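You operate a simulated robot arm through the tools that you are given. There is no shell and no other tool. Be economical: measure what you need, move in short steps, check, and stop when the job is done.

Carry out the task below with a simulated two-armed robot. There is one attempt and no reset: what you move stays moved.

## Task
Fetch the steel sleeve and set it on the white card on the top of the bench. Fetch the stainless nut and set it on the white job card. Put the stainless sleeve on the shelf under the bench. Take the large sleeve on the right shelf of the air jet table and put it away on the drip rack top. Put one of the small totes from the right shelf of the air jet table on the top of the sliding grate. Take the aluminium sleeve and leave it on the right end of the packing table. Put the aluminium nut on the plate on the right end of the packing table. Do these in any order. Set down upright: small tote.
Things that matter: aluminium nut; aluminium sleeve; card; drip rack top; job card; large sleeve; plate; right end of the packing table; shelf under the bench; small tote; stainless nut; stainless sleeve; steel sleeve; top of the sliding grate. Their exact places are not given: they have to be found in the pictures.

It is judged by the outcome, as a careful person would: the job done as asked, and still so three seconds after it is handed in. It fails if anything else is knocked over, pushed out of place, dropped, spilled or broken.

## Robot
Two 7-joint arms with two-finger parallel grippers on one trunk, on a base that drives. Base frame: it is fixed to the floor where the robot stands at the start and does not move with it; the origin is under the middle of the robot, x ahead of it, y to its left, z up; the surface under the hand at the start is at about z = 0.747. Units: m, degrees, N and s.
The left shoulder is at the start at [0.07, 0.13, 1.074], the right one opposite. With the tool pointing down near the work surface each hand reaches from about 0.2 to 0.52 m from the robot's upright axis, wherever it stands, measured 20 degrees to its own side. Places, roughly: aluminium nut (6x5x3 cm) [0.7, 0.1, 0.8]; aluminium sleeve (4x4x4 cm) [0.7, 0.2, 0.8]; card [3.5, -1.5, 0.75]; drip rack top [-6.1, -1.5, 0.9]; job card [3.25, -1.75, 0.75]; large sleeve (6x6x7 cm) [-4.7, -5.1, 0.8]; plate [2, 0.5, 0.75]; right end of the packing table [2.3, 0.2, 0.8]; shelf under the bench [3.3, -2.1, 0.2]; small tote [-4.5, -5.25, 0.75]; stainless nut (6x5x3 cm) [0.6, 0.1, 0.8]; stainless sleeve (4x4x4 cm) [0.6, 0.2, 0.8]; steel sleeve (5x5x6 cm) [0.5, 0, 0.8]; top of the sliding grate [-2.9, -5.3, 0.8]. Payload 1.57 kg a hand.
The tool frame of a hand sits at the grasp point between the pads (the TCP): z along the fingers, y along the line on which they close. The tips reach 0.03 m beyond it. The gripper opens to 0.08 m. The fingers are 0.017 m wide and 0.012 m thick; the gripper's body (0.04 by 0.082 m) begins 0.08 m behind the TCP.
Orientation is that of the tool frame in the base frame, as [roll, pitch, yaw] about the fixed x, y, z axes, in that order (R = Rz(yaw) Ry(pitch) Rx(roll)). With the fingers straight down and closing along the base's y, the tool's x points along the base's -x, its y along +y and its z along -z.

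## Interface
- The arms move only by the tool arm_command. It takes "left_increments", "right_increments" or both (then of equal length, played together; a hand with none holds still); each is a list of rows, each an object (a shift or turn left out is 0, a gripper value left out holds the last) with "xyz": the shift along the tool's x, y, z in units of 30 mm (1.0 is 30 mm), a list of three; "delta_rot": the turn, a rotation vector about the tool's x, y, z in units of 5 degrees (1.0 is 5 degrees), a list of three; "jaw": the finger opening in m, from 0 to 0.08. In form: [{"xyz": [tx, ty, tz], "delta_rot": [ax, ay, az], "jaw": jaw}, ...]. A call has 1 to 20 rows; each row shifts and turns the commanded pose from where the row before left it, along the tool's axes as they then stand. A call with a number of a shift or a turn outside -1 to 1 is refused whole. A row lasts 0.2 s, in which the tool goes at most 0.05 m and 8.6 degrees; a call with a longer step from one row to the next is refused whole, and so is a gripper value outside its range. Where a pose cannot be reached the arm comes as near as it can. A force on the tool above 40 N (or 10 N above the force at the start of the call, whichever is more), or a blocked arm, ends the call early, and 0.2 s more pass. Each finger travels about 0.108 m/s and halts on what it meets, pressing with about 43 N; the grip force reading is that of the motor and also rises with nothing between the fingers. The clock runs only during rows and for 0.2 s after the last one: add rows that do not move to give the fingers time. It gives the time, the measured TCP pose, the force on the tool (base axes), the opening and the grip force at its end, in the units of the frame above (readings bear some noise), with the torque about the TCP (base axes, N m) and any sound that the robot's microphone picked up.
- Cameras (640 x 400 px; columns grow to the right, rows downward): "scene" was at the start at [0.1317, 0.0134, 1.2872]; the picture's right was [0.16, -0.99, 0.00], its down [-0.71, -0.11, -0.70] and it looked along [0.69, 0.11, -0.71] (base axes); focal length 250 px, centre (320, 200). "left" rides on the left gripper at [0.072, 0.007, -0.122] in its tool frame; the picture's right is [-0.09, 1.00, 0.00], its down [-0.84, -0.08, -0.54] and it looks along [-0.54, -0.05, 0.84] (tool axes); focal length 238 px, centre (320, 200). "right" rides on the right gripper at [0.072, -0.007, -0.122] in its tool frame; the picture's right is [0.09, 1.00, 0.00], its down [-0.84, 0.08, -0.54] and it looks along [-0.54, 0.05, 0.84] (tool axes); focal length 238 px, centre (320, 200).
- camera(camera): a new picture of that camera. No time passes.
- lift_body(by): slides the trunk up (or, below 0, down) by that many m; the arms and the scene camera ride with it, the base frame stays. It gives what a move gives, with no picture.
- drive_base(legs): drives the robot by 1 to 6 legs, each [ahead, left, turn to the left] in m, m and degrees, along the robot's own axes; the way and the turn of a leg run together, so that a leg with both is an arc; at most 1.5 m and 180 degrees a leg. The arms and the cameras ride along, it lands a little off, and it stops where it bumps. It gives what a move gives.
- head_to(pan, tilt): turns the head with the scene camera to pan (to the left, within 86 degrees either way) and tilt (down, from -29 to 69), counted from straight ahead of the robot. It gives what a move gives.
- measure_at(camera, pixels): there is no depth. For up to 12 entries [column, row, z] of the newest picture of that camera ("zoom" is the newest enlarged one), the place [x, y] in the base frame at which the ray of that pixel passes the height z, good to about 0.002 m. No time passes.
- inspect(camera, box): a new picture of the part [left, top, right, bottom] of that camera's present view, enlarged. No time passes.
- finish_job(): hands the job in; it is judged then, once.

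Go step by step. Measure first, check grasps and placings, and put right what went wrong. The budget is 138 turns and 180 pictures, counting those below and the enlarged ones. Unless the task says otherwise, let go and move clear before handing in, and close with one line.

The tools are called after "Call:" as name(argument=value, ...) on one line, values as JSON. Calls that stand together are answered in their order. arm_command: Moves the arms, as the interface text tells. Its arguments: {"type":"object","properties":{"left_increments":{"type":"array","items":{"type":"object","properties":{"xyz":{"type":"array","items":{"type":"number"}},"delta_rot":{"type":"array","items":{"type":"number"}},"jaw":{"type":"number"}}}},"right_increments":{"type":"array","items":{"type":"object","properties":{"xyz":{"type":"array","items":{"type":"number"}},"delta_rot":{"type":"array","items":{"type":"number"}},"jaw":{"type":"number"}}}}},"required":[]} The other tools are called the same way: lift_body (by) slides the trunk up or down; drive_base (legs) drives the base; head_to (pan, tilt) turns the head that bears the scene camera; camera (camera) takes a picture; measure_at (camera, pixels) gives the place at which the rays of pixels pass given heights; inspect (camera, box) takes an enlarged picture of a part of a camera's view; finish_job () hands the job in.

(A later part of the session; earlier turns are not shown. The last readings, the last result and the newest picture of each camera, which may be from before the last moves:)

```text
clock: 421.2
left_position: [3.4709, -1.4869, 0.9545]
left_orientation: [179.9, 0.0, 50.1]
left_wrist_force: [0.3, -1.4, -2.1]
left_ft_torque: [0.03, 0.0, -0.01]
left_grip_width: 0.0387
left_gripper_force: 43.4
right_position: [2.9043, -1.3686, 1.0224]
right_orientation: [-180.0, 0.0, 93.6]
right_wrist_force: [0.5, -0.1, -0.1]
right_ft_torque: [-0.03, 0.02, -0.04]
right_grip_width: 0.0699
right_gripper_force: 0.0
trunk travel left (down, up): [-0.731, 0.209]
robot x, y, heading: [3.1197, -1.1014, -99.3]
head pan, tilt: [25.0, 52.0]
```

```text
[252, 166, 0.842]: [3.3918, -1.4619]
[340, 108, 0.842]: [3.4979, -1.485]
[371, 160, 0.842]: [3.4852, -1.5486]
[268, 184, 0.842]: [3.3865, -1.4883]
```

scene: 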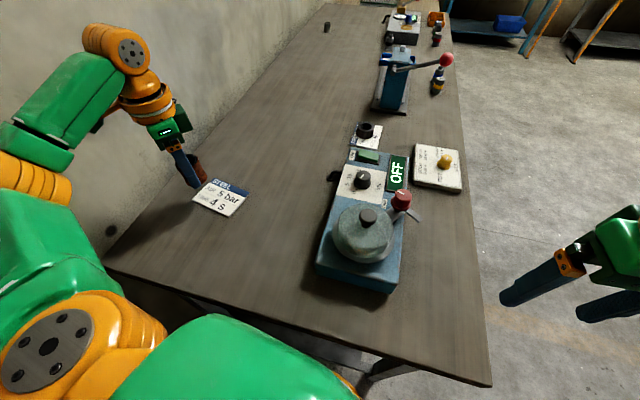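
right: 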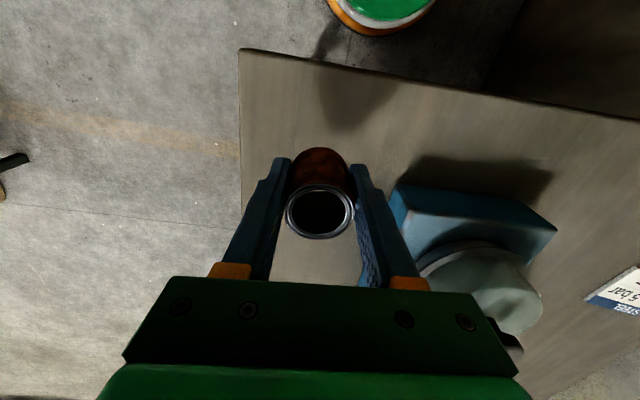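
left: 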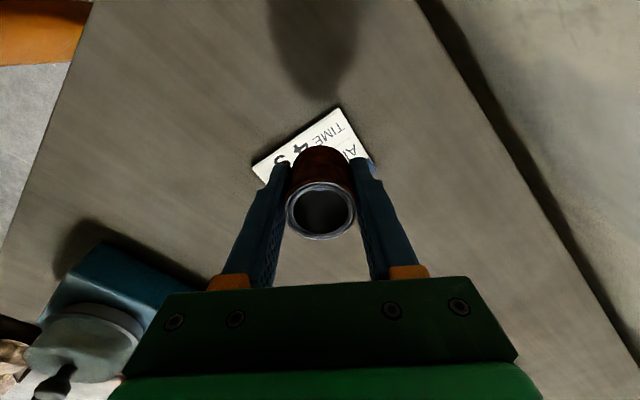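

Averaging both views, the card centre is ≈(3.446,−1.511). I shift there and lower with fine final steps.

Call:
arm_command(left_increments=[{"xyz": [-0.56, -0.05, 0]}, {"xyz": [-0.57, -0.05, 0.3]}, {"xyz": [0, 0, 0.8]}, {"xyz": [0, 0, 0.7]}, {"xyz": [0, 0, 0.2]}, {"xyz": [0, 0, 0.1]}, {}])

Call:
inspect(camera="scene", box=[130, 110, 290, 230])

```text
clock: 422.8
left_position: [3.4467, -1.5127, 0.8908]
left_orientation: [-180.0, -0.2, 50.2]
left_wrist_force: [-0.7, 0.0, -3.7]
left_ft_torque: [0.02, -0.03, 0.0]
left_grip_width: 0.0384
left_gripper_force: 43.1
right_position: [2.9041, -1.3679, 1.0226]
right_orientation: [180.0, 0.0, 93.6]
right_wrist_force: [0.2, 0.2, -0.3]
right_ft_torque: [0.01, 0.01, 0.02]
right_grip_width: 0.0699
right_gripper_force: 0.1
trunk travel left (down, up): [-0.731, 0.209]
robot x, y, heading: [3.1175, -1.0991, -99.5]
head pan, tilt: [25.0, 52.0]
```

```text
3.33 times, centred on (210, 170) of scene
```

zoom: 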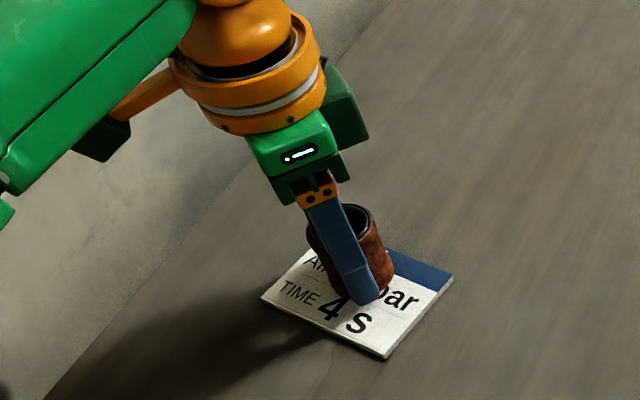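

Nearly touching over the card. I step down to contact.

Call:
arm_command(left_increments=[{"xyz": [0, 0, 0.08]}, {"xyz": [0, 0, 0.07]}, {}])

```text
clock: 423.6
left_position: [3.4432, -1.509, 0.8905]
left_orientation: [179.7, 0.2, 50.2]
left_wrist_force: [5.7, -5.8, 24.6]
left_ft_torque: [0.04, 0.06, 0.0]
left_grip_width: 0.0379
left_gripper_force: 43.0
right_position: [2.9012, -1.3652, 1.0221]
right_orientation: [179.7, 0.2, 93.5]
right_wrist_force: [0.0, 0.7, -1.1]
right_ft_torque: [0.02, -0.03, 0.0]
right_grip_width: 0.0703
right_gripper_force: 0.1
trunk travel left (down, up): [-0.731, 0.209]
robot x, y, heading: [3.1176, -1.1038, -99.6]
head pan, tilt: [25.0, 52.0]
```

Contact. I release, rise above the sleeve, and draw back.

Call:
arm_command(left_increments=[{"xyz": [0, 0, -0.05]}, {"jaw": 0.055}, {"jaw": 0.07}, {}, {"xyz": [0, 0, -0.6]}, {"xyz": [0, 0, -1]}, {"xyz": [0, 0, -1]}, {"xyz": [0.2, -0.7, -0.6]}, {"xyz": [0.2, -0.9, -0.6]}, {"xyz": [0.2, -1, -0.5]}, {"xyz": [0.2, -1, -0.3]}, {"xyz": [0.2, -1, 0]}, {"xyz": [0.2, -1, 0]}, {}])

Call:
camera(camera="scene")

```text
clock: 426.6
left_position: [3.3396, -1.3771, 1.0256]
left_orientation: [-180.0, 0.0, 50.2]
left_wrist_force: [0.1, -0.4, -0.2]
left_ft_torque: [-0.01, -0.01, 0.0]
left_grip_width: 0.0701
left_gripper_force: 0.1
right_position: [2.9042, -1.3682, 1.022]
right_orientation: [180.0, 0.0, 93.7]
right_wrist_force: [-0.1, -0.1, -0.4]
right_ft_torque: [0.02, 0.01, 0.02]
right_grip_width: 0.0701
right_gripper_force: 0.1
trunk travel left (down, up): [-0.731, 0.209]
robot x, y, heading: [3.1208, -1.1032, -99.4]
head pan, tilt: [25.0, 52.0]
```

```text
73 pictures are left
```

scene: 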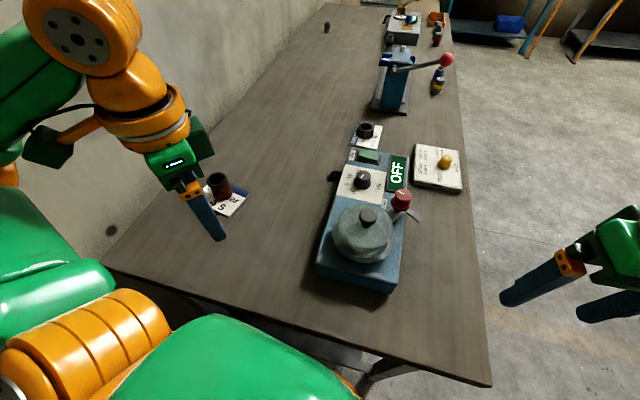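

The steel sleeve stands on the card at (220,185). Now the stainless sleeve: I back off, slide west, square to heading 0 and go south.

Call:
drive_base(legs=[[-0.25, 0, 0], [0, -0.65, 0], [0, 0, 99.4], [-0.25, 0, 0], [0, -1.45, 0], [0, -0.6, 0]])

```text
clock: 447.0
left_position: [2.5124, -2.5254, 1.0236]
left_orientation: [180.0, -0.1, 150.2]
left_wrist_force: [-0.5, 0.1, 0.8]
left_ft_torque: [0.01, -0.02, 0.02]
left_grip_width: 0.07
left_gripper_force: 0.2
right_position: [2.5793, -2.9565, 1.0225]
right_orientation: [179.9, -0.1, -166.4]
right_wrist_force: [-0.3, -0.9, 0.4]
right_ft_torque: [0.03, 0.01, -0.01]
right_grip_width: 0.0701
right_gripper_force: 0.1
trunk travel left (down, up): [-0.731, 0.209]
robot x, y, heading: [2.2815, -2.7943, 0.7]
head pan, tilt: [25.0, 52.0]
```

Call:
drive_base(legs=[[-1.5, 0, -0.7], [-1.5, 0, 0], [-0.88, 0, 0], [0, 1.5, 0], [0, 1.39, 0], [1.4, 0, 0]])

Call:
head_to(pan=0, tilt=62)

```text
clock: 485.9
left_position: [0.1392, 0.3239, 1.025]
left_orientation: [179.9, 0.0, 147.0]
left_wrist_force: [0.7, -0.2, 0.6]
left_ft_torque: [-0.01, 0.0, -0.01]
left_grip_width: 0.0699
left_gripper_force: 0.2
right_position: [0.1812, -0.1089, 1.0238]
right_orientation: [179.9, 0.0, -169.7]
right_wrist_force: [0.3, 0.1, -0.5]
right_ft_torque: [-0.01, 0.01, -0.02]
right_grip_width: 0.0699
right_gripper_force: 0.1
trunk travel left (down, up): [-0.731, 0.209]
robot x, y, heading: [-0.1096, 0.0704, -3.1]
head pan, tilt: [25.0, 52.0]
```

```text
clock: 486.8
left_position: [0.1398, 0.3242, 1.0259]
left_orientation: [180.0, 0.0, 147.0]
left_wrist_force: [0.3, 0.1, -0.9]
left_ft_torque: [-0.02, 0.03, 0.01]
left_grip_width: 0.0702
left_gripper_force: 0.1
right_position: [0.1804, -0.1096, 1.0222]
right_orientation: [-180.0, 0.0, -169.8]
right_wrist_force: [0.8, -0.4, -0.7]
right_ft_torque: [0.02, 0.01, -0.02]
right_grip_width: 0.07
right_gripper_force: 0.0
trunk travel left (down, up): [-0.731, 0.209]
robot x, y, heading: [-0.1105, 0.075, -2.9]
head pan, tilt: [0.0, 62.0]
```

I close in to (0.21,0.08) and bring the left hand over the stainless sleeve in one go, then look.

Call:
drive_base(legs=[[0.32, 0.02, 2.9]])

Call:
arm_command(left_increments=[{"xyz": [-0.9, -0.4, 0], "jaw": 0.06}, {"xyz": [-0.9, -0.4, 0]}, {"xyz": [-0.9, -0.4, 0]}, {"xyz": [-0.9, -0.4, 0]}, {"xyz": [-0.9, -0.4, 0]}, {"xyz": [-0.9, -0.4, 0.5]}, {"xyz": [-0.84, -0.35, 0.8]}, {"xyz": [0, 0, 0.9]}, {"xyz": [0, 0, 0.9]}, {}])

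Call:
camera(camera="left")

Call:
measure_at(camera="left", pixels=[[320, 130, 0.805], [340, 130, 0.805], [320, 150, 0.805]])

```text
clock: 488.9
left_position: [0.4466, 0.3475, 1.0262]
left_orientation: [179.9, 0.0, 149.6]
left_wrist_force: [-0.3, 0.5, 0.1]
left_ft_torque: [0.0, -0.01, 0.01]
left_grip_width: 0.07
left_gripper_force: 0.1
right_position: [0.5085, -0.0831, 1.0225]
right_orientation: [-180.0, 0.1, -167.0]
right_wrist_force: [0.0, 0.4, 0.9]
right_ft_torque: [0.04, -0.02, -0.06]
right_grip_width: 0.0701
right_gripper_force: 0.1
trunk travel left (down, up): [-0.731, 0.209]
robot x, y, heading: [0.2081, 0.0874, -0.1]
head pan, tilt: [0.0, 62.0]
```

```text
clock: 491.1
left_position: [0.5684, 0.1812, 0.9303]
left_orientation: [-180.0, 0.0, 149.8]
left_wrist_force: [0.7, -0.2, -0.3]
left_ft_torque: [0.01, -0.04, -0.02]
left_grip_width: 0.0602
left_gripper_force: 0.0
right_position: [0.5088, -0.0828, 1.0224]
right_orientation: [179.9, 0.0, -167.0]
right_wrist_force: [-0.6, -0.9, 0.2]
right_ft_torque: [-0.03, 0.01, 0.02]
right_grip_width: 0.07
right_gripper_force: 0.0
trunk travel left (down, up): [-0.731, 0.209]
robot x, y, heading: [0.2132, 0.0862, -0.1]
head pan, tilt: [0.0, 62.0]
```

```text
72 pictures are left
```

left: 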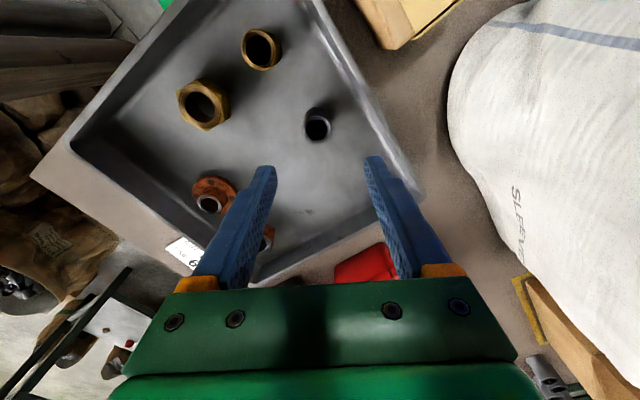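

```text
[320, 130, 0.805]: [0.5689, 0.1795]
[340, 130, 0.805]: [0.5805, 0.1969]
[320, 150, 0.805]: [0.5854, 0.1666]
```

Sleeve top at (318,127) → within 3 mm. I descend, grip, lift and retract in one sequence, then check.

Call:
arm_command(left_increments=[{"xyz": [0.03, -0.1, 0.9]}, {"xyz": [0, 0, 1]}, {"xyz": [0, 0, 1]}, {"xyz": [0, 0, 1]}, {"xyz": [0, 0, 0.45]}, {}, {"jaw": 0.045}, {"jaw": 0.025}, {"jaw": 0.015}, {}, {}, {"xyz": [0, 0, -0.6]}, {"xyz": [0, 0, -1]}, {"xyz": [0, 0, -1]}, {}])

Call:
camera(camera="left")

```text
clock: 494.3
left_position: [0.5646, 0.1796, 0.88]
left_orientation: [180.0, 0.0, 149.6]
left_wrist_force: [-0.1, 0.0, -1.2]
left_ft_torque: [-0.02, -0.02, 0.01]
left_grip_width: 0.0289
left_gripper_force: 39.4
right_position: [0.5101, -0.0822, 1.0227]
right_orientation: [179.9, 0.0, -167.0]
right_wrist_force: [0.2, -0.1, -0.4]
right_ft_torque: [-0.03, -0.01, -0.02]
right_grip_width: 0.0698
right_gripper_force: 0.1
trunk travel left (down, up): [-0.731, 0.209]
robot x, y, heading: [0.2115, 0.0841, -0.2]
head pan, tilt: [0.0, 62.0]
```

```text
71 pictures are left
```

left: 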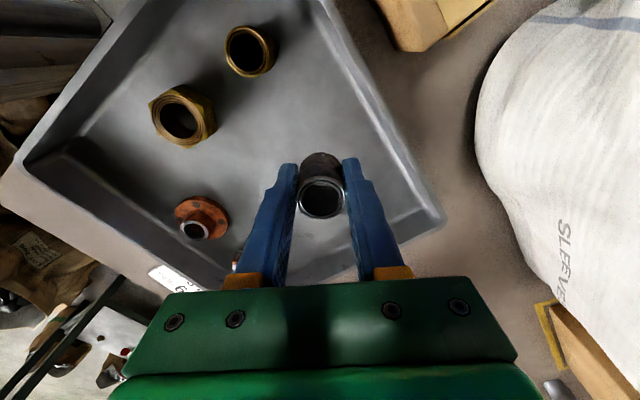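

Held (0.029). I retract, back out, strafe south and start east.

Call:
arm_command(left_increments=[{"xyz": [0, 0, -1]}, {"xyz": [0, 0, -1]}, {"xyz": [0, 0, -1]}, {"xyz": [0.9, 0.3, -0.9]}, {"xyz": [0.9, 0.3, -0.8]}, {"xyz": [0.9, 0.3, -0.3]}, {"xyz": [0.9, 0.3, 0]}, {"xyz": [0.9, 0.3, 0]}, {"xyz": [0.9, 0.3, 0]}, {}])

Call:
drive_base(legs=[[-0.2, 0.03, 0.2], [-1.5, 0, 0], [-0.15, 0, 0], [0, -1.5, 0], [0, -1.4, 0], [1.5, 0, 0]])

```text
clock: 496.5
left_position: [0.4519, 0.3076, 1.0287]
left_orientation: [180.0, -0.1, 149.7]
left_wrist_force: [0.4, 0.0, -0.7]
left_ft_torque: [0.05, 0.03, 0.02]
left_grip_width: 0.029
left_gripper_force: 38.2
right_position: [0.5096, -0.0825, 1.022]
right_orientation: [179.9, 0.0, -167.0]
right_wrist_force: [0.5, 0.3, 0.0]
right_ft_torque: [0.02, 0.01, 0.03]
right_grip_width: 0.0698
right_gripper_force: 0.2
trunk travel left (down, up): [-0.731, 0.209]
robot x, y, heading: [0.2111, 0.0878, -0.3]
head pan, tilt: [0.0, 62.0]
```

```text
clock: 526.8
left_position: [0.0951, -2.5902, 1.0298]
left_orientation: [-179.9, 0.0, 148.3]
left_wrist_force: [-0.1, -0.1, -0.5]
left_ft_torque: [0.02, -0.01, -0.03]
left_grip_width: 0.029
left_gripper_force: 38.8
right_position: [0.1433, -2.9825, 1.0219]
right_orientation: [-180.0, 0.1, -168.4]
right_wrist_force: [0.5, -0.7, 0.3]
right_ft_torque: [-0.01, 0.03, -0.03]
right_grip_width: 0.0699
right_gripper_force: 0.0
trunk travel left (down, up): [-0.731, 0.209]
robot x, y, heading: [-0.1479, -2.8082, -1.2]
head pan, tilt: [0.0, 62.0]
```

I drive to the bench front at about (2.3,−1.95), lower the trunk, and look at the shelf.

Call:
drive_base(legs=[[1.5, 0, 1.2], [0.95, 0, 0], [0, 0.85, 0]])

Call:
lift_body(by=-0.57)

Call:
head_to(pan=0, tilt=30)

Call:
camera(camera="scene")

Call:
measure_at(camera="scene", pixels=[[320, 240, 0.2], [320, 220, 0.2], [270, 220, 0.2], [370, 220, 0.2], [320, 260, 0.2], [320, 200, 0.2]])

```text
clock: 542.9
left_position: [2.5319, -1.7512, 1.0299]
left_orientation: [-179.9, -0.1, 149.6]
left_wrist_force: [0.5, -0.1, -0.7]
left_ft_torque: [0.03, 0.02, -0.01]
left_grip_width: 0.0289
left_gripper_force: 38.9
right_position: [2.5889, -2.1421, 1.0222]
right_orientation: [180.0, 0.0, -167.0]
right_wrist_force: [0.4, -0.2, 0.1]
right_ft_torque: [0.01, 0.0, 0.0]
right_grip_width: 0.07
right_gripper_force: 0.1
trunk travel left (down, up): [-0.731, 0.209]
robot x, y, heading: [2.2909, -1.9753, -0.0]
head pan, tilt: [0.0, 62.0]
```

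```text
refused: -0.57 is not a number from -0.4 to 0.4
```

```text
clock: 543.8
left_position: [2.5309, -1.7507, 1.0294]
left_orientation: [-180.0, -0.1, 149.6]
left_wrist_force: [0.4, 0.4, -1.1]
left_ft_torque: [-0.01, 0.01, -0.01]
left_grip_width: 0.0287
left_gripper_force: 38.6
right_position: [2.5888, -2.1413, 1.0228]
right_orientation: [179.9, 0.0, -167.1]
right_wrist_force: [0.5, 0.3, 0.2]
right_ft_torque: [0.01, -0.02, 0.03]
right_grip_width: 0.07
right_gripper_force: 0.0
trunk travel left (down, up): [-0.731, 0.209]
robot x, y, heading: [2.2911, -1.9746, 0.1]
head pan, tilt: [0.0, 30.0]
```

```text
70 pictures are left
```

scene: 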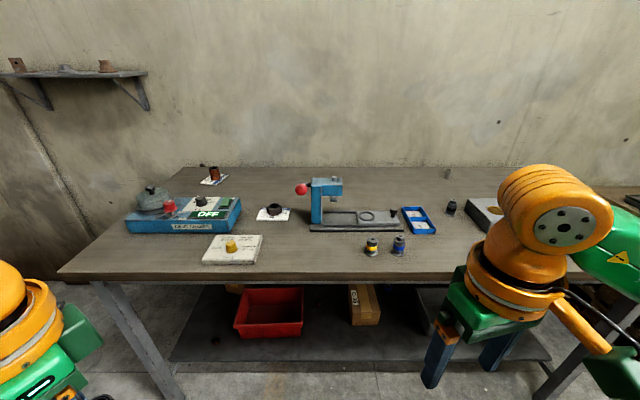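

```text
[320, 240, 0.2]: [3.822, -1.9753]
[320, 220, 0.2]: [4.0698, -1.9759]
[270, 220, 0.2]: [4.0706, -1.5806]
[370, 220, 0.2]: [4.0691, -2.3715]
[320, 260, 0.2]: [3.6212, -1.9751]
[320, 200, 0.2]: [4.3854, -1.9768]
```

The cards' parts are in place. The lift takes at most 0.4 per call; I lower in two steps and view the shelf.

Call:
lift_body(by=-0.4)

Call:
lift_body(by=-0.18)

Call:
camera(camera="scene")

Call:
measure_at(camera="scene", pixels=[[320, 240, 0.2], [320, 260, 0.2], [320, 280, 0.2], [370, 260, 0.2], [270, 260, 0.2]])

```text
clock: 547.6
left_position: [2.5314, -1.7508, 0.6295]
left_orientation: [-180.0, 0.0, 149.6]
left_wrist_force: [-0.2, -0.6, -2.1]
left_ft_torque: [-0.01, 0.03, -0.03]
left_grip_width: 0.0289
left_gripper_force: 39.1
right_position: [2.5879, -2.1402, 0.6219]
right_orientation: [179.8, 0.0, -167.1]
right_wrist_force: [0.3, -0.1, -0.5]
right_ft_torque: [0.0, 0.01, 0.0]
right_grip_width: 0.0701
right_gripper_force: 0.1
trunk travel left (down, up): [-0.331, 0.609]
robot x, y, heading: [2.2884, -1.9762, -0.1]
head pan, tilt: [0.0, 30.0]
```

```text
clock: 549.6
left_position: [2.532, -1.7504, 0.4493]
left_orientation: [-180.0, 0.0, 149.5]
left_wrist_force: [0.3, 0.9, -1.8]
left_ft_torque: [0.0, 0.0, -0.01]
left_grip_width: 0.0289
left_gripper_force: 38.8
right_position: [2.5887, -2.1413, 0.4421]
right_orientation: [179.9, 0.0, -167.0]
right_wrist_force: [0.4, -1.2, -0.3]
right_ft_torque: [-0.01, -0.03, 0.0]
right_grip_width: 0.0699
right_gripper_force: 0.1
trunk travel left (down, up): [-0.151, 0.789]
robot x, y, heading: [2.289, -1.9697, -0.1]
head pan, tilt: [0.0, 30.0]
```

```text
69 pictures are left
```

scene: 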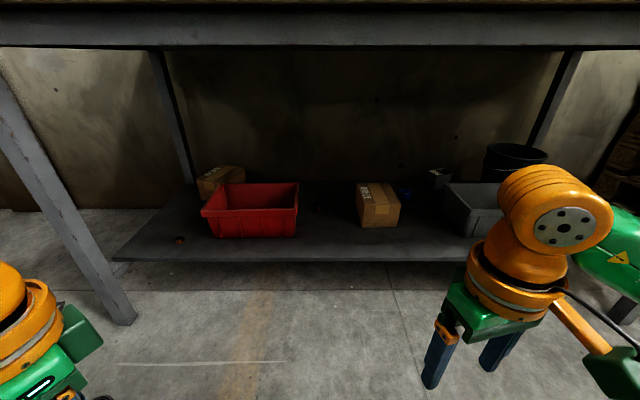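

```text
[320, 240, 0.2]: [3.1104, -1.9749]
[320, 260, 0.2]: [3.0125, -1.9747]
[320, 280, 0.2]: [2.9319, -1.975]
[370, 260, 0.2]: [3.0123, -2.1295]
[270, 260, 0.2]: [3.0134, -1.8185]
```

Shelf: z≈0.18, front edge x≈3.0; free spot between the red bin and the box near (3.09,−2.0). I tuck the right hand, drive in, and extend the left hand under the bench.

Call:
arm_command(right_increments=[{"xyz": [0.8, 0, 0]}, {"xyz": [1, 0, 0]}, {"xyz": [0.8, 0, 0]}, {}])

Call:
drive_base(legs=[[0.37, -0.11, 0]])

Call:
arm_command(left_increments=[{"xyz": [-0.94, -0.12, 0]}, {"xyz": [-0.94, -0.12, 0]}, {"xyz": [-0.94, -0.12, 0]}, {"xyz": [-0.94, -0.12, 0]}, {"xyz": [-0.94, -0.12, 0]}, {"xyz": [-0.94, -0.12, 0]}, {"xyz": [-0.94, -0.12, 0]}, {"xyz": [-0.94, -0.12, 0]}, {"xyz": [0, 0, 1]}, {"xyz": [0, 0, 1]}, {"xyz": [0, 0, 1]}, {}])

Call:
camera(camera="left")

Call:
camera(camera="scene")

```text
clock: 550.6
left_position: [2.5313, -1.7504, 0.4497]
left_orientation: [179.9, 0.0, 149.5]
left_wrist_force: [-1.0, -0.2, -0.9]
left_ft_torque: [0.0, 0.03, 0.01]
left_grip_width: 0.0288
left_gripper_force: 38.7
right_position: [2.5118, -2.159, 0.4431]
right_orientation: [-179.9, 0.0, -167.1]
right_wrist_force: [-0.5, -0.2, 1.1]
right_ft_torque: [0.01, 0.02, 0.03]
right_grip_width: 0.07
right_gripper_force: 0.0
trunk travel left (down, up): [-0.151, 0.789]
robot x, y, heading: [2.2923, -1.9699, -0.3]
head pan, tilt: [0.0, 30.0]
```

```text
clock: 553.1
left_position: [2.8982, -1.861, 0.4493]
left_orientation: [-180.0, 0.0, 149.7]
left_wrist_force: [0.3, 0.3, -1.1]
left_ft_torque: [0.02, 0.04, 0.0]
left_grip_width: 0.0288
left_gripper_force: 38.9
right_position: [2.8796, -2.2714, 0.4427]
right_orientation: [179.9, 0.0, -167.0]
right_wrist_force: [-0.1, 0.1, -0.3]
right_ft_torque: [0.02, 0.0, -0.04]
right_grip_width: 0.0699
right_gripper_force: 0.1
trunk travel left (down, up): [-0.151, 0.789]
robot x, y, heading: [2.6599, -2.0807, 0.2]
head pan, tilt: [0.0, 30.0]
```

```text
clock: 555.7
left_position: [3.0795, -1.9989, 0.3608]
left_orientation: [-180.0, 0.0, 149.7]
left_wrist_force: [-0.2, -0.3, -2.3]
left_ft_torque: [0.0, -0.01, 0.03]
left_grip_width: 0.0289
left_gripper_force: 39.3
right_position: [2.8798, -2.2702, 0.4416]
right_orientation: [179.8, 0.0, -166.9]
right_wrist_force: [0.4, 0.5, -0.3]
right_ft_torque: [-0.03, -0.01, 0.0]
right_grip_width: 0.07
right_gripper_force: 0.0
trunk travel left (down, up): [-0.151, 0.789]
robot x, y, heading: [2.6581, -2.0842, -0.1]
head pan, tilt: [0.0, 30.0]
```

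```text
68 pictures are left
```

left: 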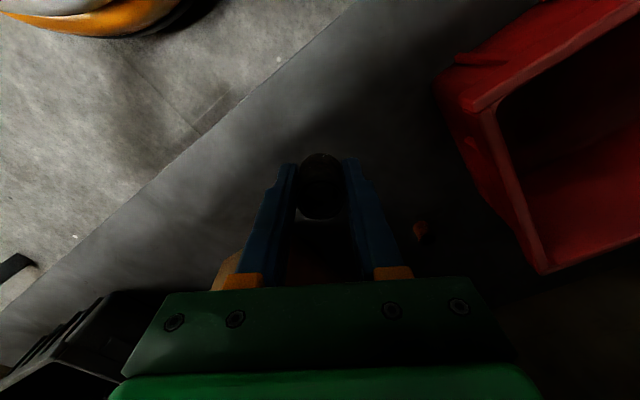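

```text
67 pictures are left
```

scene: 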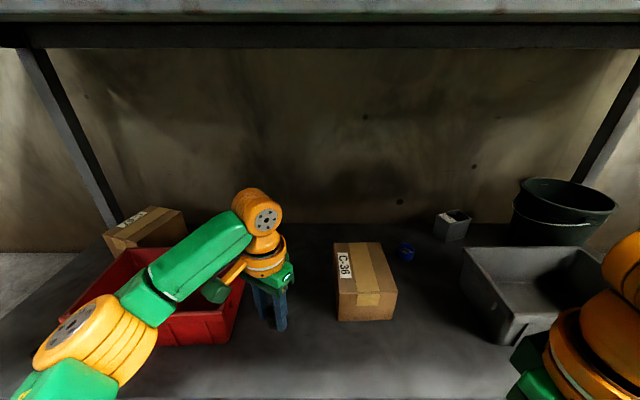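

The spot is clear. I descend, slowing near contact so the force stop catches it.

Call:
arm_command(left_increments=[{"xyz": [0, 0, 1]}, {"xyz": [0, 0, 1]}, {"xyz": [0, 0, 1]}, {"xyz": [0, 0, 0.7]}, {"xyz": [0, 0, 0.13]}, {"xyz": [0, 0, 0.13]}, {"xyz": [0, 0, 0.13]}, {"xyz": [0, 0, 0.13]}, {"xyz": [0, 0, 0.13]}, {"xyz": [0, 0, 0.13]}, {"xyz": [0, 0, 0.13]}, {"xyz": [0, 0, 0.13]}, {"xyz": [0, 0, 0.13]}, {}])

```text
clock: 557.2
left_position: [3.0787, -2.001, 0.2437]
left_orientation: [179.8, 0.6, 149.6]
left_wrist_force: [-12.0, 2.1, 32.4]
left_ft_torque: [0.02, 0.64, -0.05]
left_grip_width: 0.0291
left_gripper_force: 38.6
right_position: [2.8772, -2.2708, 0.4451]
right_orientation: [179.9, 0.4, -166.9]
right_wrist_force: [0.5, -0.8, -0.4]
right_ft_torque: [0.01, 0.04, -0.01]
right_grip_width: 0.0701
right_gripper_force: 0.1
trunk travel left (down, up): [-0.151, 0.789]
robot x, y, heading: [2.6563, -2.0876, 0.1]
head pan, tilt: [0.0, 30.0]
stopped in row 7 (left hand): the force on the tool passed its limit at 46 N (the readings are from after the stop); the commanded pose is now the measured one
```

Contact at 0.244 (shelf ≈0.21). I release, rise, retract, and check.

Call:
arm_command(left_increments=[{"xyz": [0, 0, -0.08]}, {"jaw": 0.045}, {"jaw": 0.06}, {}, {"xyz": [0, 0, -0.7]}, {"xyz": [0, 0, -1]}, {"xyz": [0, 0, -1]}, {"xyz": [0, 0, -1]}, {"xyz": [0, 0, -1]}, {"xyz": [0.94, 0.12, -0.8]}, {"xyz": [0.94, 0.12, -0.8]}, {"xyz": [0.94, 0.12, 0]}, {"xyz": [0.94, 0.12, 0]}, {"xyz": [0.94, 0.12, 0]}, {"xyz": [0.94, 0.12, 0]}, {"xyz": [0.94, 0.12, 0]}, {"xyz": [0.94, 0.12, 0]}, {}])

Call:
inspect(camera="scene", box=[200, 220, 420, 380])

Call:
drive_base(legs=[[-0.4, 0, 0]])

Call:
lift_body(by=0.4)

Call:
lift_body(by=0.16)

```text
clock: 561.0
left_position: [2.8992, -1.8624, 0.4313]
left_orientation: [179.9, 0.3, 149.5]
left_wrist_force: [-0.2, -0.4, -0.1]
left_ft_torque: [0.06, -0.01, 0.03]
left_grip_width: 0.0601
left_gripper_force: 0.0
right_position: [2.8789, -2.2697, 0.4418]
right_orientation: [179.9, -0.1, -167.0]
right_wrist_force: [0.1, 0.0, -0.7]
right_ft_torque: [0.03, -0.03, -0.02]
right_grip_width: 0.0701
right_gripper_force: 0.0
trunk travel left (down, up): [-0.151, 0.789]
robot x, y, heading: [2.661, -2.0802, -0.3]
head pan, tilt: [0.0, 30.0]
```

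```text
2.50 times, centred on (310, 300) of scene
```

zoom: 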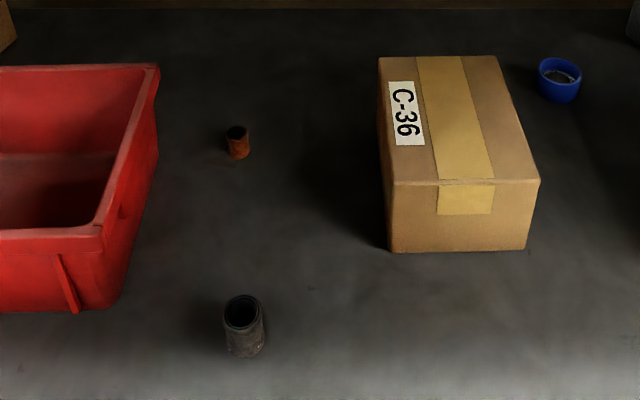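

```text
clock: 563.5
left_position: [2.5024, -1.8618, 0.432]
left_orientation: [179.9, 0.1, 149.5]
left_wrist_force: [0.5, -1.0, -0.3]
left_ft_torque: [-0.02, 0.05, 0.01]
left_grip_width: 0.0599
left_gripper_force: 0.0
right_position: [2.4825, -2.2702, 0.4428]
right_orientation: [179.8, 0.0, -167.1]
right_wrist_force: [-0.5, -0.3, 0.6]
right_ft_torque: [0.03, -0.01, -0.02]
right_grip_width: 0.0701
right_gripper_force: 0.0
trunk travel left (down, up): [-0.151, 0.789]
robot x, y, heading: [2.26, -2.0855, -0.3]
head pan, tilt: [0.0, 30.0]
```

```text
clock: 567.4
left_position: [2.5028, -1.8615, 0.8321]
left_orientation: [-179.9, 0.3, 149.5]
left_wrist_force: [-0.3, -0.1, 0.6]
left_ft_torque: [-0.01, 0.02, 0.03]
left_grip_width: 0.0599
left_gripper_force: 0.1
right_position: [2.4824, -2.2709, 0.8428]
right_orientation: [179.9, 0.1, -167.2]
right_wrist_force: [-0.5, 0.0, 0.4]
right_ft_torque: [-0.03, 0.01, 0.0]
right_grip_width: 0.07
right_gripper_force: 0.0
trunk travel left (down, up): [-0.551, 0.389]
robot x, y, heading: [2.2624, -2.088, 0.0]
head pan, tilt: [0.0, 30.0]
```

```text
clock: 569.2
left_position: [2.5029, -1.8623, 0.9909]
left_orientation: [-180.0, 0.2, 149.5]
left_wrist_force: [-0.1, -1.3, -0.4]
left_ft_torque: [0.0, -0.01, 0.02]
left_grip_width: 0.0599
left_gripper_force: 0.0
right_position: [2.4821, -2.2691, 1.0021]
right_orientation: [179.9, 0.0, -167.0]
right_wrist_force: [0.3, -0.4, -0.8]
right_ft_torque: [0.0, 0.02, 0.01]
right_grip_width: 0.0697
right_gripper_force: 0.1
trunk travel left (down, up): [-0.711, 0.229]
robot x, y, heading: [2.2632, -2.0866, -0.3]
head pan, tilt: [0.0, 30.0]
```

The stainless sleeve stands on the shelf. Now to the air jet table: south, then strafe west facing the south wall, and look.

Call:
drive_base(legs=[[0, 0, -90], [1.25, 0, 0], [0, -1.5, 0], [0, -1.5, 0], [0, -1.5, 0], [0, -1.5, 0]])

Call:
head_to(pan=15, tilt=22)

Call:
camera(camera="scene")

Call:
head_to(pan=-40, tilt=22)

Call:
camera(camera="scene")

```text
clock: 607.3
left_position: [-3.4881, -3.6289, 0.9916]
left_orientation: [180.0, 0.2, 60.1]
left_wrist_force: [-0.3, 0.2, 0.6]
left_ft_torque: [-0.01, 0.01, -0.01]
left_grip_width: 0.0599
left_gripper_force: 0.0
right_position: [-3.8989, -3.6118, 1.0028]
right_orientation: [179.9, 0.0, 103.5]
right_wrist_force: [0.3, -0.5, 0.3]
right_ft_torque: [0.03, 0.01, 0.02]
right_grip_width: 0.0699
right_gripper_force: 0.1
trunk travel left (down, up): [-0.711, 0.229]
robot x, y, heading: [-3.7126, -3.3881, -89.6]
head pan, tilt: [0.0, 30.0]
```

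```text
clock: 608.1
left_position: [-3.49, -3.6287, 0.9919]
left_orientation: [-180.0, 0.2, 60.1]
left_wrist_force: [-0.1, 0.1, -0.1]
left_ft_torque: [0.04, 0.01, -0.02]
left_grip_width: 0.0601
left_gripper_force: 0.1
right_position: [-3.8984, -3.6122, 1.0019]
right_orientation: [179.9, 0.0, 103.5]
right_wrist_force: [-0.4, 0.1, 0.2]
right_ft_torque: [-0.03, -0.01, 0.03]
right_grip_width: 0.0699
right_gripper_force: 0.0
trunk travel left (down, up): [-0.711, 0.229]
robot x, y, heading: [-3.7132, -3.3886, -89.5]
head pan, tilt: [15.0, 22.0]
```

```text
65 pictures are left
```

scene: 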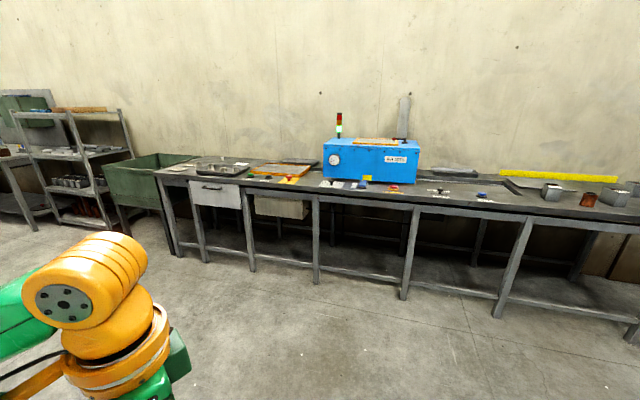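

```text
clock: 609.3
left_position: [-3.4896, -3.6288, 0.9925]
left_orientation: [-180.0, 0.3, 60.0]
left_wrist_force: [0.8, 0.2, -0.3]
left_ft_torque: [-0.01, 0.03, 0.02]
left_grip_width: 0.0599
left_gripper_force: 0.1
right_position: [-3.898, -3.6117, 1.0024]
right_orientation: [179.9, 0.0, 103.4]
right_wrist_force: [-0.5, 0.2, 0.2]
right_ft_torque: [-0.03, -0.03, 0.01]
right_grip_width: 0.0702
right_gripper_force: 0.1
trunk travel left (down, up): [-0.711, 0.229]
robot x, y, heading: [-3.7147, -3.3893, -89.7]
head pan, tilt: [-40.0, 22.0]
```

```text
64 pictures are left
```

scene: 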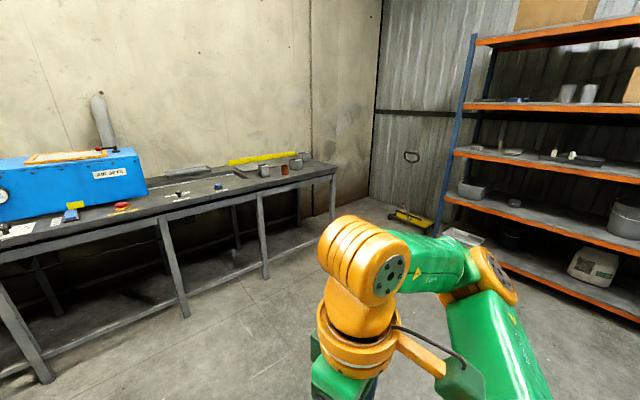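

Totes (550,190),(615,195) and the rusty large sleeve (588,200) are on the right shelf. I approach and view.

Call:
drive_base(legs=[[0.85, -0.88, 0]])

Call:
head_to(pan=0, tilt=45)

Call:
camera(camera="scene")

Call:
measure_at(camera="scene", pixels=[[320, 160, 0.77], [320, 200, 0.77], [320, 240, 0.77], [270, 200, 0.77], [370, 200, 0.77], [320, 200, 0.85], [320, 160, 0.85]])

```text
clock: 615.5
left_position: [-4.3627, -4.4769, 0.9915]
left_orientation: [-179.9, 0.2, 60.2]
left_wrist_force: [-0.5, 0.8, 0.2]
left_ft_torque: [0.0, 0.04, 0.03]
left_grip_width: 0.0601
left_gripper_force: 0.0
right_position: [-4.7706, -4.4628, 1.0021]
right_orientation: [179.9, -0.1, 103.8]
right_wrist_force: [-0.6, -0.8, 0.5]
right_ft_torque: [-0.03, 0.03, 0.01]
right_grip_width: 0.0702
right_gripper_force: 0.1
trunk travel left (down, up): [-0.711, 0.229]
robot x, y, heading: [-4.5884, -4.2372, -89.2]
head pan, tilt: [-40.0, 22.0]
```

```text
clock: 616.5
left_position: [-4.3641, -4.4765, 0.9918]
left_orientation: [180.0, 0.3, 60.3]
left_wrist_force: [0.4, -0.5, -0.3]
left_ft_torque: [-0.01, -0.02, -0.03]
left_grip_width: 0.0601
left_gripper_force: 0.1
right_position: [-4.772, -4.4622, 1.0021]
right_orientation: [179.9, 0.1, 103.7]
right_wrist_force: [-0.6, 0.5, 0.1]
right_ft_torque: [0.02, -0.01, -0.03]
right_grip_width: 0.0699
right_gripper_force: 0.1
trunk travel left (down, up): [-0.711, 0.229]
robot x, y, heading: [-4.5893, -4.236, -89.2]
head pan, tilt: [0.0, 45.0]
```

```text
63 pictures are left
```

scene: 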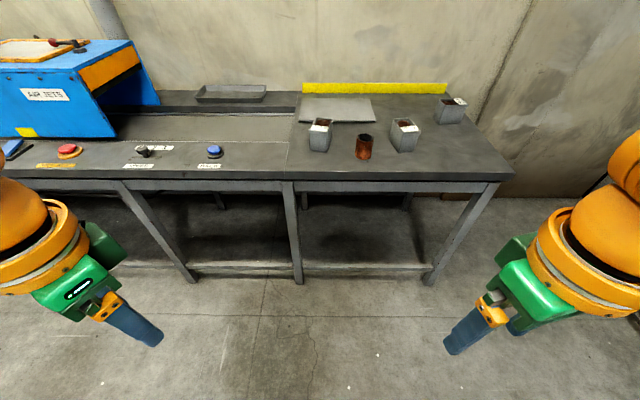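

```text
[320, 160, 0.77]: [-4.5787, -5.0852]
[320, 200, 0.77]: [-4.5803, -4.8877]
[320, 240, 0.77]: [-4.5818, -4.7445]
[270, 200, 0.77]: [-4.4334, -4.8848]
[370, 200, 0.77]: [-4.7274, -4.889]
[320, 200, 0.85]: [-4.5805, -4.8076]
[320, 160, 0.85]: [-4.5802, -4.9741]
```

I close in (axis to y≈−4.73) and take scene and wrist pictures for measuring.

Call:
drive_base(legs=[[0.49, -0.05, -0.8]])

Call:
head_to(pan=0, tilt=55)

Call:
camera(camera="scene")

Call:
camera(camera="left")

Call:
camera(camera="right")

```text
clock: 619.5
left_position: [-4.4152, -4.9699, 0.992]
left_orientation: [179.9, 0.4, 59.4]
left_wrist_force: [0.7, -0.5, 0.0]
left_ft_torque: [-0.01, 0.01, 0.01]
left_grip_width: 0.0603
left_gripper_force: 0.2
right_position: [-4.8225, -4.9489, 1.0024]
right_orientation: [179.9, 0.1, 102.8]
right_wrist_force: [0.1, -0.4, 0.5]
right_ft_torque: [-0.02, -0.03, -0.02]
right_grip_width: 0.0699
right_gripper_force: 0.1
trunk travel left (down, up): [-0.711, 0.229]
robot x, y, heading: [-4.6353, -4.73, -90.1]
head pan, tilt: [0.0, 45.0]
```

```text
clock: 620.2
left_position: [-4.4152, -4.9713, 0.9919]
left_orientation: [179.9, 0.2, 59.4]
left_wrist_force: [0.4, -0.1, -0.6]
left_ft_torque: [0.05, 0.04, 0.0]
left_grip_width: 0.0598
left_gripper_force: 0.0
right_position: [-4.822, -4.95, 1.0009]
right_orientation: [180.0, 0.0, 102.8]
right_wrist_force: [0.4, 0.0, -0.3]
right_ft_torque: [0.02, 0.0, 0.0]
right_grip_width: 0.07
right_gripper_force: 0.0
trunk travel left (down, up): [-0.711, 0.229]
robot x, y, heading: [-4.6351, -4.7287, -90.2]
head pan, tilt: [0.0, 55.0]
```

```text
62 pictures are left
```

scene: 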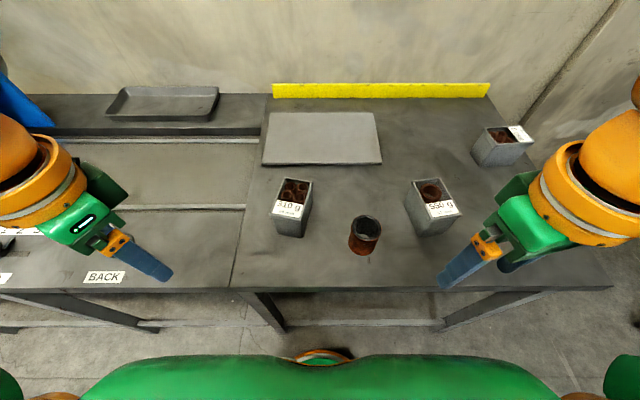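

```text
61 pictures are left
```

left: 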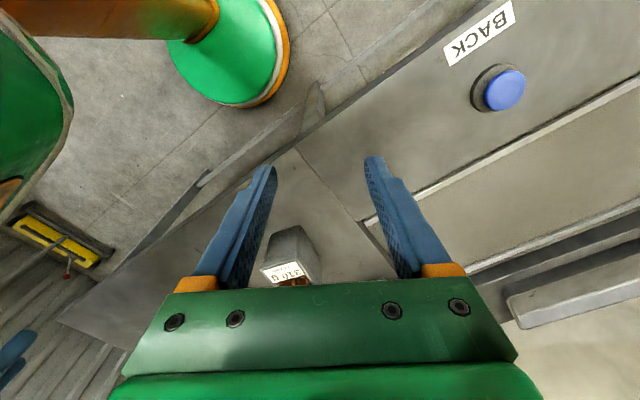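

```text
60 pictures are left
```

right: 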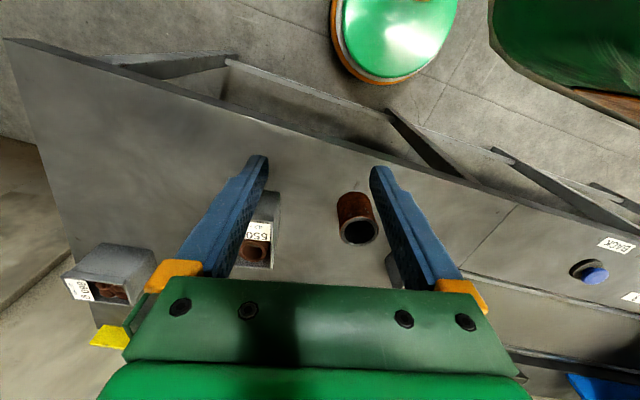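

I triangulate the sleeve's rim and tote from the views.

Call:
measure_at(camera="scene", pixels=[[366, 226, 0.8], [366, 226, 0.82], [366, 226, 0.84], [293, 190, 0.82], [293, 190, 0.84], [292, 178, 0.84], [272, 180, 0.84], [313, 182, 0.84], [306, 211, 0.84], [288, 236, 0.76], [363, 252, 0.76], [240, 287, 0.76]])

Call:
measure_at(camera="right", pixels=[[358, 231, 0.8], [358, 231, 0.82], [358, 231, 0.84], [358, 231, 0.86]])

Call:
inspect(camera="scene", box=[250, 160, 410, 270])

```text
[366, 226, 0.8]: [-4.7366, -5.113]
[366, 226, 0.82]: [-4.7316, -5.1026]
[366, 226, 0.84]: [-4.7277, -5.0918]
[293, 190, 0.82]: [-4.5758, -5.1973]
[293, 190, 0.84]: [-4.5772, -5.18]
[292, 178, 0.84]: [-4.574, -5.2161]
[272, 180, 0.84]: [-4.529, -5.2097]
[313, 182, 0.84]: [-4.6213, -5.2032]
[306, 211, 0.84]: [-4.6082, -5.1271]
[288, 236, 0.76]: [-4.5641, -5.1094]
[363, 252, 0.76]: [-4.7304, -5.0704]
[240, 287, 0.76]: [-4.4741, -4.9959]
```

```text
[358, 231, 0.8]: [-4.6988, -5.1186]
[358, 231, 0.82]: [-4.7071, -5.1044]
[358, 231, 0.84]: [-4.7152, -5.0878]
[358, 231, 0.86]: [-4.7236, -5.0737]
```

```text
3.64 times, centred on (330, 215) of scene
```

zoom: 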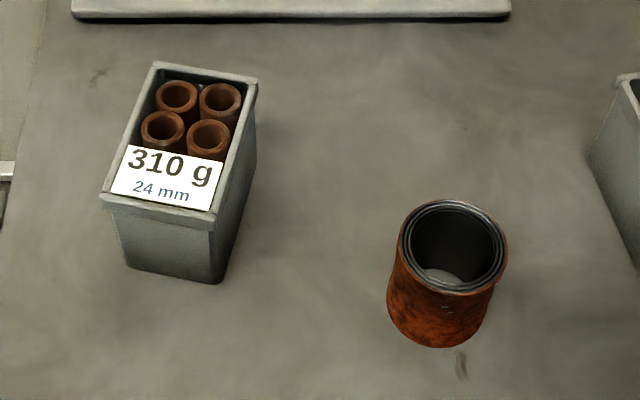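

Sleeve rim centre ≈(−4.724,−5.080) at z≈0.855 (surface ≈0.785). I measure the tote's rim corners.

Call:
measure_at(camera="scene", pixels=[[277.5, 214, 0.855], [308.5, 220, 0.855], [291.8, 178, 0.855], [320.6, 183.4, 0.855], [284.3, 233, 0.785], [311, 238, 0.785]])

Call:
measure_at(camera="left", pixels=[[262, 270, 0.855], [302, 263, 0.855], [273, 236, 0.785], [300, 226, 0.785], [262, 270, 0.845], [302, 263, 0.845]])

```text
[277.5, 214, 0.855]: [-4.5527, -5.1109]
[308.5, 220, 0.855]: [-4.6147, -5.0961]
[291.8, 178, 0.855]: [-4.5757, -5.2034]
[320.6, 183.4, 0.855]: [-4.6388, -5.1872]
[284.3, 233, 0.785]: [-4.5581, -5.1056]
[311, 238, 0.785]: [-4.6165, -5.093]
```

```text
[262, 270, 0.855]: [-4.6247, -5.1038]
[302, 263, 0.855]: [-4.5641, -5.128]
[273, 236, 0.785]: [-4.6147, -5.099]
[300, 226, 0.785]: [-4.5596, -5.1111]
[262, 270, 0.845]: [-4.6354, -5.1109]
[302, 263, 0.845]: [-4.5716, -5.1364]
```

Tote rim is ~64 mm wide at (−4.598,−5.150), turned so that the tool yaw should be 76°. I rotate the left hand, go above it and check.

Call:
arm_command(left_increments=[{"delta_rot": [0, 0, -0.9], "jaw": 0.08}, {"delta_rot": [0, 0, -0.9]}, {"delta_rot": [0, 0, -0.8]}, {"delta_rot": [0, 0, -0.8]}, {"xyz": [-0.9, -0.57, 0]}, {"xyz": [-0.9, -0.57, 0]}, {"xyz": [-0.9, -0.57, 0]}, {"xyz": [-0.9, -0.57, 0.2]}, {"xyz": [-0.9, -0.57, 0.3]}, {"xyz": [-0.9, -0.57, 0.3]}, {"xyz": [-0.9, -0.57, 0.3]}, {"xyz": [-0.9, -0.54, 0.4]}, {}])

Call:
camera(camera="left")

Call:
camera(camera="scene")

```text
clock: 623.0
left_position: [-4.5985, -5.149, 0.9474]
left_orientation: [-180.0, 0.2, 76.5]
left_wrist_force: [0.1, 0.5, 0.3]
left_ft_torque: [0.03, 0.03, -0.01]
left_grip_width: 0.0801
left_gripper_force: 0.1
right_position: [-4.823, -4.9495, 1.0032]
right_orientation: [180.0, 0.0, 102.7]
right_wrist_force: [0.1, -0.5, 0.3]
right_ft_torque: [-0.03, 0.0, -0.02]
right_grip_width: 0.0698
right_gripper_force: 0.0
trunk travel left (down, up): [-0.711, 0.229]
robot x, y, heading: [-4.6386, -4.7268, -90.2]
head pan, tilt: [0.0, 55.0]
```

```text
58 pictures are left
```

left: 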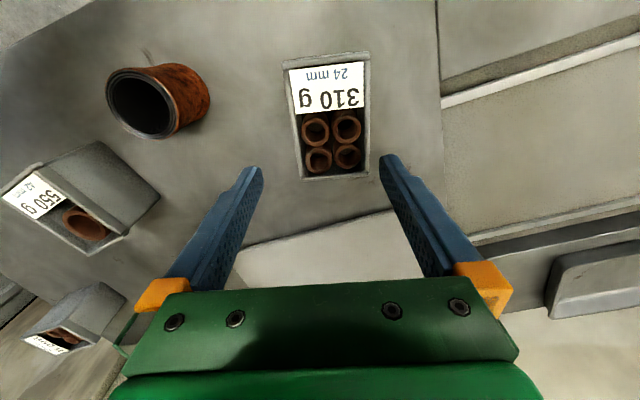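

```text
57 pictures are left
```

scene: 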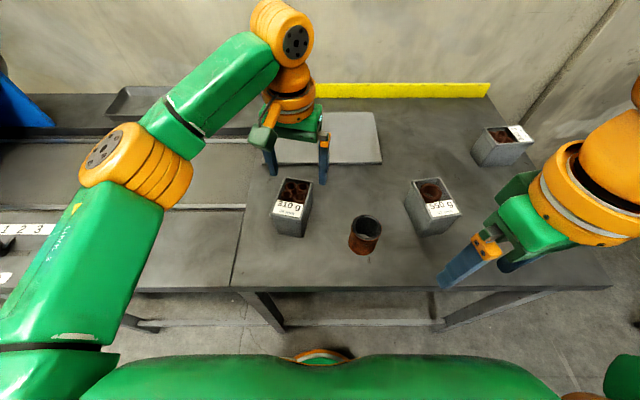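

I verify the offset of the tote rim from the current views before descending.

Call:
measure_at(camera="left", pixels=[[283, 62, 0.845], [368, 52, 0.845], [370, 175, 0.845], [303, 178, 0.845], [331, 117, 0.845], [331, 117, 0.865]])

Call:
measure_at(camera="scene", pixels=[[277.5, 214, 0.845], [308.5, 220, 0.845], [291.8, 178, 0.845], [320.6, 183.4, 0.845]])

Call:
inspect(camera="scene", box=[250, 160, 350, 250])

```text
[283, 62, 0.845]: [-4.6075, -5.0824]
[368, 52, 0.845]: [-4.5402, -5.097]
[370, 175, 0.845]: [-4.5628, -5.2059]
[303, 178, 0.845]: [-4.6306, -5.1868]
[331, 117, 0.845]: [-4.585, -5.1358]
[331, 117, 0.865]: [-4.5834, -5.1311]
```

```text
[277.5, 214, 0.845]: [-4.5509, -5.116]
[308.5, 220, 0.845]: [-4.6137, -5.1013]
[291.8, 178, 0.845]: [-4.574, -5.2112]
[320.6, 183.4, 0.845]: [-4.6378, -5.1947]
```

```text
4.44 times, centred on (300, 205) of scene
```

zoom: 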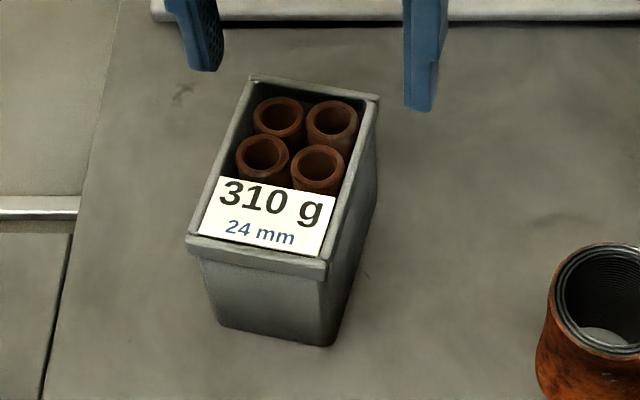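

After correcting a pixel-mapping slip, the tote centre is (−4.583,−5.140), orientation matches. I descend, close, and lift a little.

Call:
arm_command(left_increments=[{"xyz": [0.41, 0.43, 0]}, {}, {"xyz": [0, 0, 0.9]}, {"xyz": [0, 0, 0.7]}, {"xyz": [0, 0, 0.7]}, {"xyz": [0, 0, 0.7]}, {"xyz": [0, 0, 0.65]}, {}, {"jaw": 0.065}, {"jaw": 0.055}, {"jaw": 0.05}, {}, {}, {"xyz": [0, 0, -0.3]}, {"xyz": [0, 0, -0.7]}, {"xyz": [0, 0, -0.8]}, {"xyz": [0, 0, -0.8]}, {"xyz": [0, 0, -0.8]}, {}])

Call:
camera(camera="left")

Call:
camera(camera="scene")

```text
clock: 627.0
left_position: [-4.5813, -5.1406, 0.9396]
left_orientation: [-179.9, 0.2, 76.5]
left_wrist_force: [0.1, -0.6, -3.2]
left_ft_torque: [-0.05, 0.05, -0.01]
left_grip_width: 0.0619
left_gripper_force: 42.7
right_position: [-4.8219, -4.9502, 1.0025]
right_orientation: [179.9, 0.0, 102.9]
right_wrist_force: [-0.3, 0.8, 0.8]
right_ft_torque: [0.01, -0.01, -0.02]
right_grip_width: 0.0701
right_gripper_force: 0.1
trunk travel left (down, up): [-0.711, 0.229]
robot x, y, heading: [-4.6363, -4.7259, -90.1]
head pan, tilt: [0.0, 55.0]
```

```text
55 pictures are left
```

left: 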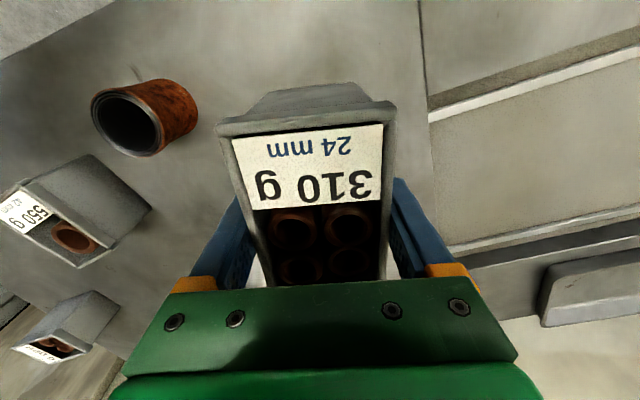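

```text
54 pictures are left
```

scene: 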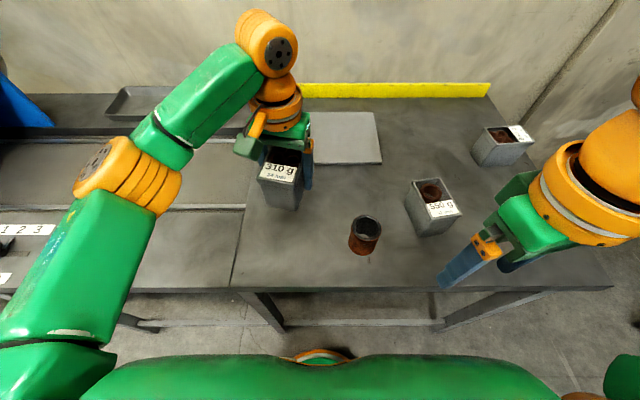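

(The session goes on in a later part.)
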